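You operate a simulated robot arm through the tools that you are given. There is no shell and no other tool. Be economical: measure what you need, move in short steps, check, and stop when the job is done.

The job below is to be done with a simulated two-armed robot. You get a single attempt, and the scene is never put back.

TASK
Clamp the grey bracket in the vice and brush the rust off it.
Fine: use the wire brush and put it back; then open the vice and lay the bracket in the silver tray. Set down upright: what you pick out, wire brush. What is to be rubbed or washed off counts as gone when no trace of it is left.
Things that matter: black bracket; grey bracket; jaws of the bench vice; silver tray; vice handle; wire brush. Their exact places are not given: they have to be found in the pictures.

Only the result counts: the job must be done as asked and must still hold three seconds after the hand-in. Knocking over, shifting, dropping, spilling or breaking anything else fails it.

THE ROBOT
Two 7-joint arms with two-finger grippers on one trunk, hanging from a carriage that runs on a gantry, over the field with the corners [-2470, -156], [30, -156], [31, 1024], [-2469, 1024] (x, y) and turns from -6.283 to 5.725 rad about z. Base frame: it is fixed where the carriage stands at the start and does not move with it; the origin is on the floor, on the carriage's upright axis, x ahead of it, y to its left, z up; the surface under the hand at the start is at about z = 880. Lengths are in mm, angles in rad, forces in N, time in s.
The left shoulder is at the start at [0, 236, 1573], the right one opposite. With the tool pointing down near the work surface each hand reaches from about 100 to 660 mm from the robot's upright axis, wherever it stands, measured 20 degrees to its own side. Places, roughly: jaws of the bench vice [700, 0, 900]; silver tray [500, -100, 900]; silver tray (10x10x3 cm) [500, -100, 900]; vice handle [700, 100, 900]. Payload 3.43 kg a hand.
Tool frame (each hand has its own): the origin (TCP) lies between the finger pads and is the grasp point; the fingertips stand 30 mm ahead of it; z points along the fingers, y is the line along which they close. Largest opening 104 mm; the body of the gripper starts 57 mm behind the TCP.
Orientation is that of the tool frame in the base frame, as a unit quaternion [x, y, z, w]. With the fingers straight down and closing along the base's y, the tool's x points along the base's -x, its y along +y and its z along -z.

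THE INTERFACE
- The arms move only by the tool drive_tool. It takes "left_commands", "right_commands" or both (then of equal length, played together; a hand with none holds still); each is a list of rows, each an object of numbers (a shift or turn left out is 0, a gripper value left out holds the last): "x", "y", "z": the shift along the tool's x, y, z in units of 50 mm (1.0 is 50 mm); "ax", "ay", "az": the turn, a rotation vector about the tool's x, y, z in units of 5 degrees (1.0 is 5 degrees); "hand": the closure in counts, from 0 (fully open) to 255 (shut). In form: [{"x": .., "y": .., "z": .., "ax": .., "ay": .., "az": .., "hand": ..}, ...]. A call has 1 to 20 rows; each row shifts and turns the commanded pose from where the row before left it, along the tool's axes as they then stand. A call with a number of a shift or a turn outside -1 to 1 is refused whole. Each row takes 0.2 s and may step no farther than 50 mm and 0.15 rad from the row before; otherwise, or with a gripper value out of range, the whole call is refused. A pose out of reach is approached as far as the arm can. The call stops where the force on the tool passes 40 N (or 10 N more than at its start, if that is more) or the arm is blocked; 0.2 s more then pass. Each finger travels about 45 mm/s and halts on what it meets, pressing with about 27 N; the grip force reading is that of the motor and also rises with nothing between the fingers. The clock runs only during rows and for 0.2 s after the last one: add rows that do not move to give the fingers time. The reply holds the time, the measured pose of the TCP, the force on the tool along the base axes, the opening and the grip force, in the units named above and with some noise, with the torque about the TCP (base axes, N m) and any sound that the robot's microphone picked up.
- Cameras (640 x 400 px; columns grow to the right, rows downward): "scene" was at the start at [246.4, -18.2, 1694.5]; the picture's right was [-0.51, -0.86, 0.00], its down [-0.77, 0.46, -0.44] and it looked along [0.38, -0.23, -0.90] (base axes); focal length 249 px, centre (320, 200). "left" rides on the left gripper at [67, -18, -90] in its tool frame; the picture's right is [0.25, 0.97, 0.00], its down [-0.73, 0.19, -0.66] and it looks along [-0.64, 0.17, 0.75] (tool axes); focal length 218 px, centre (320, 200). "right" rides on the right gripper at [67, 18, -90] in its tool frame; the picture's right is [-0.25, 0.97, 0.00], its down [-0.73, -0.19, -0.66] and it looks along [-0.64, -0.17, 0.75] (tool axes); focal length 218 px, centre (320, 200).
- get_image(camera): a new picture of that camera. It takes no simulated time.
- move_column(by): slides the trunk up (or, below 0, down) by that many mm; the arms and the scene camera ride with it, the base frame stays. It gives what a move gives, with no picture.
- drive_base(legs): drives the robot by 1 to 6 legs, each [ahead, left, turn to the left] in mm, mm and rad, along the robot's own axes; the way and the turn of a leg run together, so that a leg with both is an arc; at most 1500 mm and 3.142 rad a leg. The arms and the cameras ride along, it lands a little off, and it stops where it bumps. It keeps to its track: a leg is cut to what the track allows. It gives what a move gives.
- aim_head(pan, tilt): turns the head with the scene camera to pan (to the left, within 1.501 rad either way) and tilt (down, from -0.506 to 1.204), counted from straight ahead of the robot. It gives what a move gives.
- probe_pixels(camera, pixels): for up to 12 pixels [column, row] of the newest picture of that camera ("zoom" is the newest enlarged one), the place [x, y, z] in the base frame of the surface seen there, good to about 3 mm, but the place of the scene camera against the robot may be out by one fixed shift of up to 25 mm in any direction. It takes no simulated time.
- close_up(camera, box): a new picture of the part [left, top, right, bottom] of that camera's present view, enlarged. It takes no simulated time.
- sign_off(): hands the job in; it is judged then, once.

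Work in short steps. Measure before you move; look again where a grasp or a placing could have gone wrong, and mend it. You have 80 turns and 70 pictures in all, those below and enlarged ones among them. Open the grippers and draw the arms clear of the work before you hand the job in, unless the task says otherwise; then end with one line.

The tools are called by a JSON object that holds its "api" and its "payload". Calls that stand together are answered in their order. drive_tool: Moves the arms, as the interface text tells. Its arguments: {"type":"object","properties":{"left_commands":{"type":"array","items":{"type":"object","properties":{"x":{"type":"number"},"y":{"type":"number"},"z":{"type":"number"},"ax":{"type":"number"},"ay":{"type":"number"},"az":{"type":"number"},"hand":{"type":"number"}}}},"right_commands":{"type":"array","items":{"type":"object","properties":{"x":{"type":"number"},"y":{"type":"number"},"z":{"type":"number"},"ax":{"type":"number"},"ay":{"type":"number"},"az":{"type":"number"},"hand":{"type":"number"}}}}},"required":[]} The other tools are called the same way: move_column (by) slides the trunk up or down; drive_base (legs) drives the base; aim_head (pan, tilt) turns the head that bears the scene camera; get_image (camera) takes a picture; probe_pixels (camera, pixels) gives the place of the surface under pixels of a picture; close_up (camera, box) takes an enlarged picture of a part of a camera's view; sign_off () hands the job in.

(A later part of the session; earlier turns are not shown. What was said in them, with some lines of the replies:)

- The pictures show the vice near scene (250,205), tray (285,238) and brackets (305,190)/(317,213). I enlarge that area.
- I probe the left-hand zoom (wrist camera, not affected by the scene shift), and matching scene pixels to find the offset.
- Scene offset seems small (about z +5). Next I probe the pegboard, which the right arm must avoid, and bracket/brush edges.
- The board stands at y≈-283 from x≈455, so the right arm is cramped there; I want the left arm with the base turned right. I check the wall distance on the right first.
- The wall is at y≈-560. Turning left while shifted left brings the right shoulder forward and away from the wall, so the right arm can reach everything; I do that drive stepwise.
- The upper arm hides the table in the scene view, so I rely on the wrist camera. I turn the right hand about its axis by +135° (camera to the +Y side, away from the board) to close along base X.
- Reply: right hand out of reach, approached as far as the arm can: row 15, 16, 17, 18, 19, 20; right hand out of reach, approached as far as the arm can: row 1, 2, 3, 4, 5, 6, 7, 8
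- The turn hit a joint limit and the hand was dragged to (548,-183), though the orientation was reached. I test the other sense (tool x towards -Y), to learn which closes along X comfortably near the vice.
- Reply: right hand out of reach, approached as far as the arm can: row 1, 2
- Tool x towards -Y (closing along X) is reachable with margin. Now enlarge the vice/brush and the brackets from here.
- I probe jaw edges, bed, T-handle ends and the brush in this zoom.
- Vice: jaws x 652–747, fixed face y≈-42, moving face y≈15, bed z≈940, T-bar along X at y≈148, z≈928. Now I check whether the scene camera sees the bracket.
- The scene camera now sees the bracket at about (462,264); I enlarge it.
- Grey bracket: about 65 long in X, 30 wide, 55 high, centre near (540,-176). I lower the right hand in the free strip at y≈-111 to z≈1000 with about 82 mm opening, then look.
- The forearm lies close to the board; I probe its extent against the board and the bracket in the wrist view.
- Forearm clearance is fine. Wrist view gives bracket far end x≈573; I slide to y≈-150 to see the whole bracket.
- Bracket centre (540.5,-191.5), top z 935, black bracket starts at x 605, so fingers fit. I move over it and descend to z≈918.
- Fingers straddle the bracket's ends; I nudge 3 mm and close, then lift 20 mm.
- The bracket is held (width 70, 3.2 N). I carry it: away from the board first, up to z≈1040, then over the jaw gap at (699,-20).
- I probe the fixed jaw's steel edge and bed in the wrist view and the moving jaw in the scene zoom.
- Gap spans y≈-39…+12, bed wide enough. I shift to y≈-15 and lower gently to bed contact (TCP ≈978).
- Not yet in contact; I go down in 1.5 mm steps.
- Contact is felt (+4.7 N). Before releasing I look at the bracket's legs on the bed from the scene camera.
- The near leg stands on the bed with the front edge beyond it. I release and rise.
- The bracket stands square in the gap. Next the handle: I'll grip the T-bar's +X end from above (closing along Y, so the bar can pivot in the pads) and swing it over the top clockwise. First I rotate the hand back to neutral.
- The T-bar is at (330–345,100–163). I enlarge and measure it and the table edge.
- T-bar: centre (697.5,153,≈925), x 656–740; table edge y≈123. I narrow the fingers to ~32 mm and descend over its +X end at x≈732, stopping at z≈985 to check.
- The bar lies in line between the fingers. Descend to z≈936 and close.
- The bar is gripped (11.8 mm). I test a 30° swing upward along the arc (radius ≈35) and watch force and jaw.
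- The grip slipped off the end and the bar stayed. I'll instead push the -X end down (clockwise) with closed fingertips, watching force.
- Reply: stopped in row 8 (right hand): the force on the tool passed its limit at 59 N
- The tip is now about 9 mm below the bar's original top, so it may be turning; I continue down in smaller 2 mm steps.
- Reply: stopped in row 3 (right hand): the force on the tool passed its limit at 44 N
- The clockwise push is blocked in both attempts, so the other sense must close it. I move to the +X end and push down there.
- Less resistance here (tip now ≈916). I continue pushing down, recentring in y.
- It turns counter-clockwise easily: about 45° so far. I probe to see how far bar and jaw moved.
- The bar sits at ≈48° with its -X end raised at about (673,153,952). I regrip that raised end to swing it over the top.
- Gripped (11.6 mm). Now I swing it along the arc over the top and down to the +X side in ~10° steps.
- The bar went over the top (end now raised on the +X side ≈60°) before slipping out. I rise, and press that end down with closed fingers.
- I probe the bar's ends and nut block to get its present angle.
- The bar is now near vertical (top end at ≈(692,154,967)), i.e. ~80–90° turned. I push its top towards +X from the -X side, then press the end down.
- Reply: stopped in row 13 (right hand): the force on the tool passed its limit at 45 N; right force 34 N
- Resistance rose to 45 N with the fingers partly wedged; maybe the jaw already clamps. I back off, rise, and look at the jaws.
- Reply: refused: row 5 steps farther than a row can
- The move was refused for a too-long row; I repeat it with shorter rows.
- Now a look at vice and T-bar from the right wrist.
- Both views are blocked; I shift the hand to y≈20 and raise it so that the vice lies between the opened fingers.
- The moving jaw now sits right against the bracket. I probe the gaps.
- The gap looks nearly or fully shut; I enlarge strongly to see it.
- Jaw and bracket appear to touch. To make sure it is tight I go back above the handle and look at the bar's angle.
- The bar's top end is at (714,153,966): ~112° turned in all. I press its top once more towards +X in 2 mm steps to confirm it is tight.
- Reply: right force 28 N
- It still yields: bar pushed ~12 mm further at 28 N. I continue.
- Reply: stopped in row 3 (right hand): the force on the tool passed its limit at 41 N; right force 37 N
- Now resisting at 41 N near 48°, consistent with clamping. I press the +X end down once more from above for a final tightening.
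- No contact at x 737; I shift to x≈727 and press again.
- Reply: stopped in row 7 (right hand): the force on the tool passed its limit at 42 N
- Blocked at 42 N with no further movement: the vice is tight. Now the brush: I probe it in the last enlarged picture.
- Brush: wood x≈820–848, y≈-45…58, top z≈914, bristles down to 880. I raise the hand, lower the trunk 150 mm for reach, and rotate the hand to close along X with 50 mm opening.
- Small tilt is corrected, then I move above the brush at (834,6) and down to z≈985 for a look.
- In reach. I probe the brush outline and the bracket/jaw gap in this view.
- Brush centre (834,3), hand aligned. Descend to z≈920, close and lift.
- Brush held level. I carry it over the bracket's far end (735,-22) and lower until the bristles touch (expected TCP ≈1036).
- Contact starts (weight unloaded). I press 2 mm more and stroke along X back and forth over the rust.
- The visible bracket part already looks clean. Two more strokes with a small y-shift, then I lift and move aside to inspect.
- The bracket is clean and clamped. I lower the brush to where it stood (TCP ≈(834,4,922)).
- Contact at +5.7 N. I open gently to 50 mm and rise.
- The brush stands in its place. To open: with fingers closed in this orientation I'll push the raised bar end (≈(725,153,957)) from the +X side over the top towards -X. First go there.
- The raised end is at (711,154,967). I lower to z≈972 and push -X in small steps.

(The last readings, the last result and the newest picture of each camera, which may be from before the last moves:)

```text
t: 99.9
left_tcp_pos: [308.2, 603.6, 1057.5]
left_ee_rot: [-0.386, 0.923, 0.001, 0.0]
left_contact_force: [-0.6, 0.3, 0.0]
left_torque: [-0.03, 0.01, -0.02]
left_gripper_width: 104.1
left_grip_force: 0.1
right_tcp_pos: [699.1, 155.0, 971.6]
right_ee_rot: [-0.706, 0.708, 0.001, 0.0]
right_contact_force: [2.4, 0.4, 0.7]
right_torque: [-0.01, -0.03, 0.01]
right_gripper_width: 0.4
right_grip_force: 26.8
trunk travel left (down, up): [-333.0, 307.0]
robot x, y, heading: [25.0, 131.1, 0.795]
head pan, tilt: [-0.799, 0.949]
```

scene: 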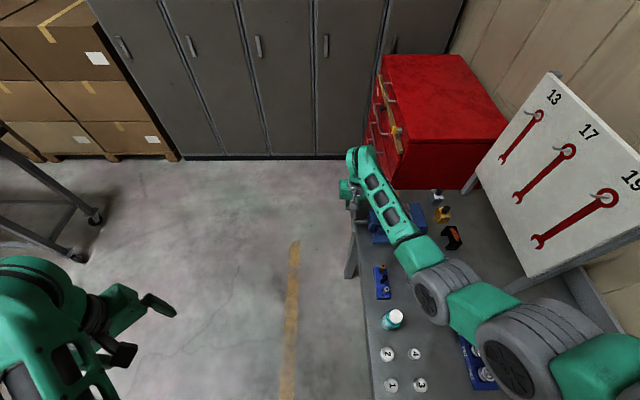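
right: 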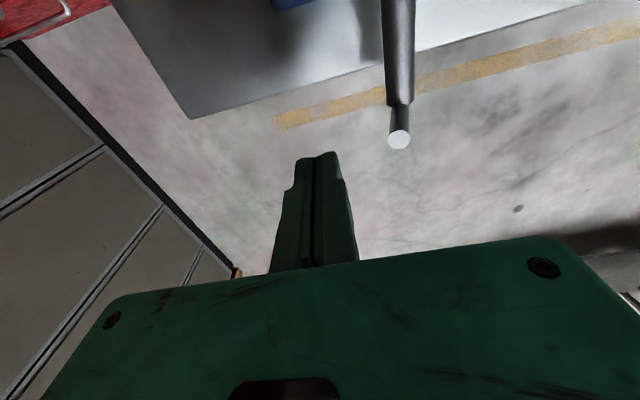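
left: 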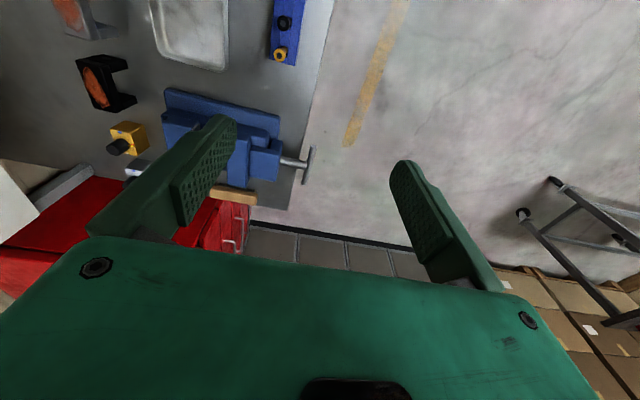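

It opens easily (2.4 N). Continue to the -X side and press down to horizontal.

{"api": "drive_tool", "payload": {"right_commands": [{"y": 0.08}, {"y": 0.08}, {"y": 0.08}, {"y": 0.08}, {"y": 0.08}, {"y": 0.08}, {"y": 0.08}, {"y": 0.08}, {"z": -0.1}, {"y": 0.1}, {"z": 0.1}, {"z": 0.05}, {"z": 0.05}, {"z": 0.05}, {"z": 0.05}, {"z": 0.05}]}}

{"api": "get_image", "payload": {"camera": "right"}}

```text
t: 103.3
left_tcp_pos: [307.7, 603.9, 1058.3]
left_ee_rot: [-0.386, 0.923, 0.0, 0.0]
left_contact_force: [-0.2, 0.2, 0.2]
left_torque: [0.01, -0.02, 0.02]
left_gripper_width: 104.0
left_grip_force: 0.0
right_tcp_pos: [661.0, 155.2, 958.8]
right_ee_rot: [-0.705, 0.709, 0.001, 0.0]
right_contact_force: [-0.4, 1.2, 1.2]
right_torque: [0.01, 0.01, 0.02]
right_gripper_width: 0.0
right_grip_force: 27.2
trunk travel left (down, up): [-333.0, 307.0]
robot x, y, heading: [25.8, 128.3, 0.79]
head pan, tilt: [-0.799, 0.949]
```

```text
14 pictures are left
```

right: 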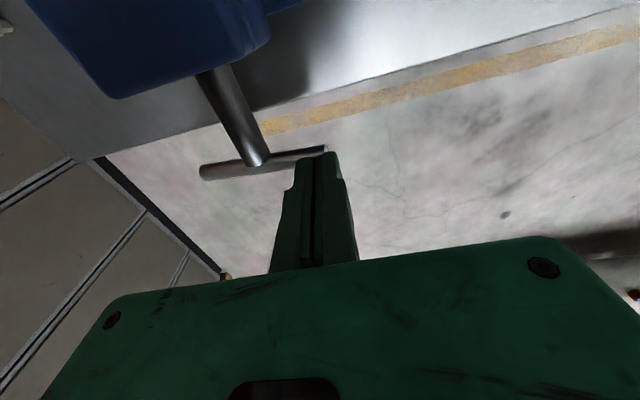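

The bar is horizontal again. I press 4 mm more, rise and move over the bracket with fingers opened to ~86 mm.

{"api": "drive_tool", "payload": {"right_commands": [{"z": 0.04}, {"z": 0.04}, {"z": -0.8}, {"z": -0.9}, {"z": -0.8, "hand": 44}, {"x": 0.9}, {"x": 0.9}, {"x": 0.9}, {"x": 0.75}, {"y": -0.76}]}}

{"api": "close_up", "payload": {"camera": "right", "box": [200, 0, 440, 170]}}

```text
t: 105.5
left_tcp_pos: [308.0, 603.6, 1059.2]
left_ee_rot: [-0.386, 0.923, 0.0, 0.001]
left_contact_force: [0.2, 0.2, 0.2]
left_torque: [0.0, 0.04, -0.02]
left_gripper_width: 103.9
left_grip_force: 0.2
right_tcp_pos: [700.5, -18.0, 1080.6]
right_ee_rot: [-0.705, 0.709, -0.001, 0.001]
right_contact_force: [0.1, -0.7, 0.6]
right_torque: [0.0, 0.04, -0.01]
right_gripper_width: 86.2
right_grip_force: 0.0
trunk travel left (down, up): [-333.0, 307.0]
robot x, y, heading: [26.6, 133.1, 0.79]
head pan, tilt: [-0.799, 0.949]
```

```text
2.35 times, centred on (320, 85) of right
```

zoom: 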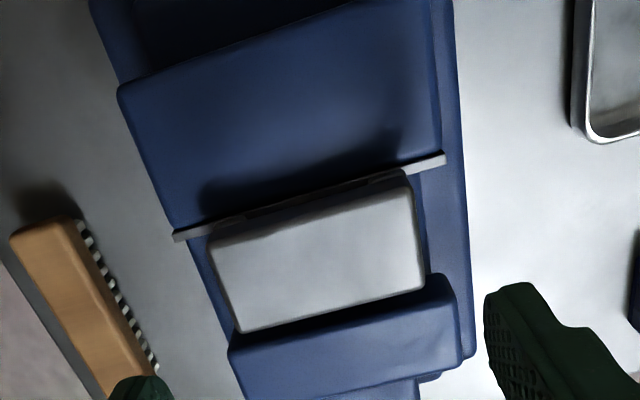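

{"api": "probe_pixels", "payload": {"camera": "zoom", "pixels": [[212, 240], [410, 185], [420, 285], [240, 325], [235, 352], [445, 285], [340, 320], [310, 205], [440, 262], [330, 325], [175, 237], [442, 157]]}}

```text
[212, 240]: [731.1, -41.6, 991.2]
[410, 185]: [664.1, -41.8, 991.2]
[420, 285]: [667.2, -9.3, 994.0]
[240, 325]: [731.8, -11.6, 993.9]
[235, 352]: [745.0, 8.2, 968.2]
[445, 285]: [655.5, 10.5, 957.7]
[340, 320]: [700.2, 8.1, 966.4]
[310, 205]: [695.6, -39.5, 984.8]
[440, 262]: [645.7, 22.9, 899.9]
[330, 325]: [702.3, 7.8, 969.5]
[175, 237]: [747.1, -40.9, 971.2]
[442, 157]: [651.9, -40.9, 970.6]
```

The vice is open (moving jaw y≈+9) and the bracket rests at (698,-25.5) against the fixed jaw. I descend on it, grip and lift.

{"api": "drive_tool", "payload": {"right_commands": [{"x": 0.15, "y": 0.045}, {"z": 0.8}, {"z": 0.7}, {"z": 0.5}, {"hand": 255}, {"hand": 255}, {"hand": 255}, {"hand": 255}]}}

{"api": "drive_tool", "payload": {"right_commands": [{"z": -0.1, "x": -0.06}, {"z": -0.3}, {"z": -0.6}, {"z": -0.8}, {}]}}

{"api": "get_image", "payload": {"camera": "right"}}

```text
t: 107.3
left_tcp_pos: [307.2, 604.0, 1057.6]
left_ee_rot: [-0.386, 0.922, -0.001, 0.001]
left_contact_force: [-0.2, 0.5, 0.6]
left_torque: [-0.01, 0.0, 0.0]
left_gripper_width: 103.9
left_grip_force: 0.0
right_tcp_pos: [695.7, -23.9, 978.6]
right_ee_rot: [-0.706, 0.709, 0.001, 0.0]
right_contact_force: [0.4, -0.4, 0.1]
right_torque: [-0.02, -0.07, -0.03]
right_gripper_width: 69.5
right_grip_force: 26.6
trunk travel left (down, up): [-333.0, 307.0]
robot x, y, heading: [25.5, 131.5, 0.791]
head pan, tilt: [-0.799, 0.949]
```

```text
t: 108.5
left_tcp_pos: [306.7, 604.7, 1056.6]
left_ee_rot: [-0.386, 0.923, 0.0, 0.0]
left_contact_force: [-0.4, -0.1, -1.4]
left_torque: [0.0, 0.05, 0.02]
left_gripper_width: 103.9
left_grip_force: 0.0
right_tcp_pos: [695.9, -22.6, 1069.0]
right_ee_rot: [-0.705, 0.709, 0.002, -0.001]
right_contact_force: [0.2, 0.1, -3.9]
right_torque: [-0.01, 0.0, 0.01]
right_gripper_width: 70.0
right_grip_force: 27.0
trunk travel left (down, up): [-333.0, 307.0]
robot x, y, heading: [26.1, 131.7, 0.796]
head pan, tilt: [-0.799, 0.949]
```

```text
12 pictures are left
```

right: 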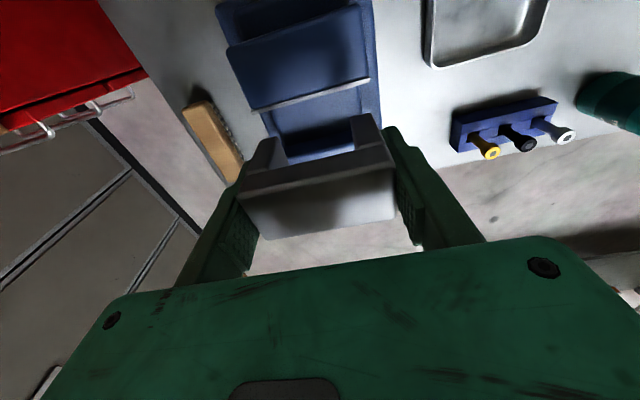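

The bracket is out. I carry it over the tray centre (~(531,-62)) and turn 45° so the fingers fit along the tray's diagonal.

{"api": "drive_tool", "payload": {"right_commands": [{"y": 0.8, "x": 0.2}, {"y": 0.8, "x": 0.2}, {"y": 0.8, "x": 0.2}, {"y": 0.9, "x": 0.19}, {"az": 1}, {"az": 1}, {"az": 1}, {"az": 1}, {"az": 1}, {"az": 1}, {"az": 1}, {"az": 1}, {"az": 1}, {}]}}

{"api": "get_image", "payload": {"camera": "right"}}

```text
t: 111.5
left_tcp_pos: [306.4, 604.3, 1058.2]
left_ee_rot: [-0.386, 0.922, -0.001, 0.0]
left_contact_force: [-0.1, 1.1, -0.4]
left_torque: [-0.02, 0.01, -0.03]
left_gripper_width: 104.0
left_grip_force: 0.1
right_tcp_pos: [531.7, -59.9, 1058.3]
right_ee_rot: [-0.381, 0.925, 0.001, 0.001]
right_contact_force: [-1.0, -0.8, -4.9]
right_torque: [0.01, -0.01, 0.02]
right_gripper_width: 69.8
right_grip_force: 27.3
right hand out of reach, approached as far as the arm can: row 3, 4
trunk travel left (down, up): [-333.0, 307.0]
robot x, y, heading: [27.2, 132.3, 0.789]
head pan, tilt: [-0.799, 0.949]
```

```text
11 pictures are left
```

right: 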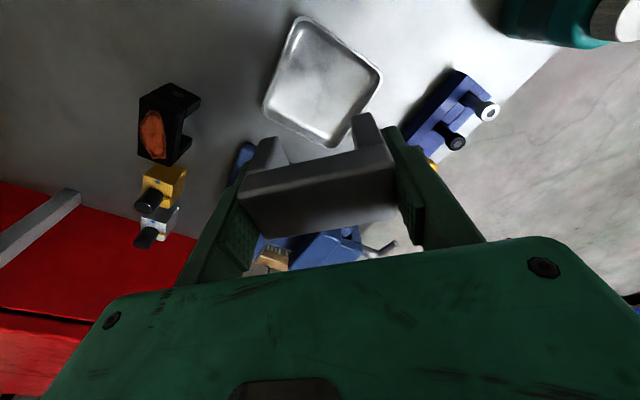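

I probe the tray's corners and floor.

{"api": "probe_pixels", "payload": {"camera": "right", "pixels": [[301, 20], [379, 77], [331, 144], [267, 104], [320, 85], [338, 45], [285, 62], [357, 110], [298, 125], [340, 60], [310, 110]]}}

```text
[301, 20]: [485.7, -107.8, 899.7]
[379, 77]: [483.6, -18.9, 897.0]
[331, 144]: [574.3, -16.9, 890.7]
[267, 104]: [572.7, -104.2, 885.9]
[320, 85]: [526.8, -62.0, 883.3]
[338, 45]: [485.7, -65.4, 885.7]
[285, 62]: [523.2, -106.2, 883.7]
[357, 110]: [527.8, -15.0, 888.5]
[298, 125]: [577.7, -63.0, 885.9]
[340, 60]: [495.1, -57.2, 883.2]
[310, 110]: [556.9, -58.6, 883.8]
```

Tray inside is x 485–577, y -106…-15, floor 883; the hand is centred. I lower to just above the floor, then in fine steps.

{"api": "drive_tool", "payload": {"right_commands": [{"z": 0.8}, {"z": 0.8}, {"z": 0.7}, {"z": 0.3}, {"z": 0.06}, {"z": 0.04}, {"z": 0.04}, {}]}}

```text
t: 113.3
left_tcp_pos: [306.3, 603.7, 1058.0]
left_ee_rot: [-0.386, 0.923, 0.0, 0.0]
left_contact_force: [0.6, -0.2, -0.2]
left_torque: [-0.01, 0.02, -0.02]
left_gripper_width: 104.0
left_grip_force: 0.1
right_tcp_pos: [533.7, -59.7, 921.7]
right_ee_rot: [-0.38, 0.925, 0.001, 0.003]
right_contact_force: [-9.7, 2.6, 24.9]
right_torque: [0.42, 0.41, 0.06]
right_gripper_width: 69.5
right_grip_force: 26.7
trunk travel left (down, up): [-333.0, 307.0]
robot x, y, heading: [22.7, 129.5, 0.792]
head pan, tilt: [-0.799, 0.949]
```

Contact at 25 N; I back off 1.5 mm, open just 4 mm per side, and rise.

{"api": "drive_tool", "payload": {"right_commands": [{"z": -0.03}, {"hand": 75}, {"hand": 64}, {"hand": 64}, {"z": -0.3}, {"z": -0.7}, {"z": -0.9}, {"z": -0.9}]}}

{"api": "get_image", "payload": {"camera": "right"}}

```text
t: 115.1
left_tcp_pos: [307.7, 603.9, 1058.2]
left_ee_rot: [-0.386, 0.922, 0.0, 0.0]
left_contact_force: [0.7, 1.2, -0.5]
left_torque: [-0.01, -0.01, -0.02]
left_gripper_width: 103.7
left_grip_force: 0.1
right_tcp_pos: [530.8, -62.8, 1057.8]
right_ee_rot: [-0.38, 0.925, 0.001, 0.001]
right_contact_force: [-0.7, 0.5, 0.5]
right_torque: [0.01, 0.01, 0.02]
right_gripper_width: 77.7
right_grip_force: 0.0
trunk travel left (down, up): [-333.0, 307.0]
robot x, y, heading: [27.0, 131.8, 0.795]
head pan, tilt: [-0.799, 0.949]
```

```text
10 pictures are left
```

right: 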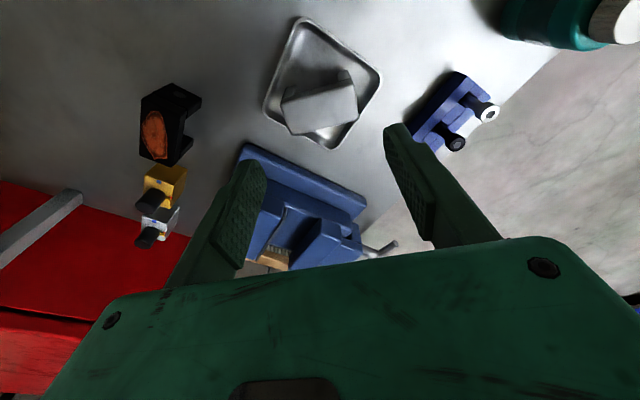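

The bracket lies upright in the tray. I draw the hand up and open, then check tray, vice and brush once more.

{"api": "drive_tool", "payload": {"right_commands": [{"z": -0.9, "hand": 0}, {"z": -0.9, "hand": 0}, {"x": 0.8}, {"x": 0.8}, {"x": 0.8}, {}]}}

{"api": "close_up", "payload": {"camera": "right", "box": [180, 60, 440, 240]}}

```text
t: 116.5
left_tcp_pos: [308.1, 604.1, 1058.4]
left_ee_rot: [-0.386, 0.922, 0.0, -0.001]
left_contact_force: [0.5, -0.3, 0.3]
left_torque: [0.02, -0.02, -0.01]
left_gripper_width: 104.0
left_grip_force: 0.1
right_tcp_pos: [456.8, -149.1, 1041.1]
right_ee_rot: [-0.381, 0.925, 0.0, 0.002]
right_contact_force: [-0.2, 0.5, 0.0]
right_torque: [0.03, -0.02, -0.02]
right_gripper_width: 103.9
right_grip_force: 0.1
right hand out of reach, approached as far as the arm can: row 1, 2, 4, 5
trunk travel left (down, up): [-333.0, 307.0]
robot x, y, heading: [30.0, 135.0, 0.792]
head pan, tilt: [-0.799, 0.949]
```

```text
2.22 times, centred on (310, 150) of right
```

zoom: 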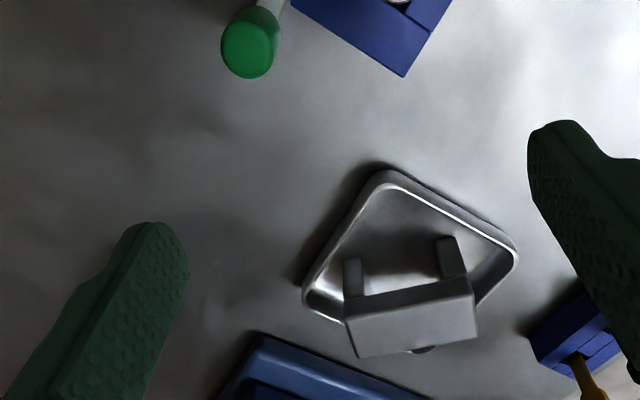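

Bracket stands on its legs inside the tray. A last scene view for brush, vice and the rest.

{"api": "close_up", "payload": {"camera": "scene", "box": [330, 150, 530, 290]}}

```text
2.86 times, centred on (430, 220) of scene
5 turns are left
```

zoom: 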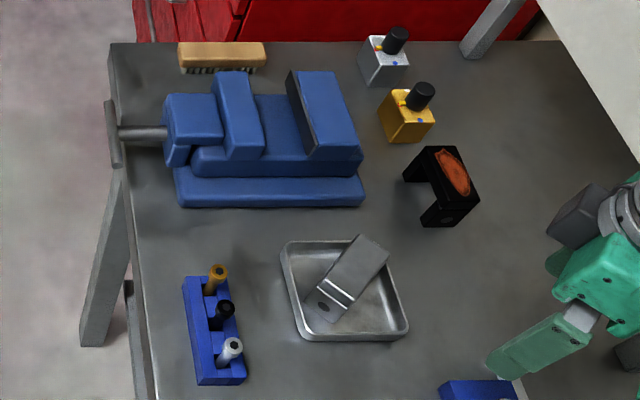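

All is in place: bracket clean in the tray, vice open, brush upright in its place, grippers open and clear. I hand in.

{"api": "sign_off", "payload": {}}

```text
The job is handed in.
```

The grey bracket was clamped and brushed until no rust showed, then laid in the silver tray; the vice is open, the wire brush stands upright back in its place, and the job is handed in.
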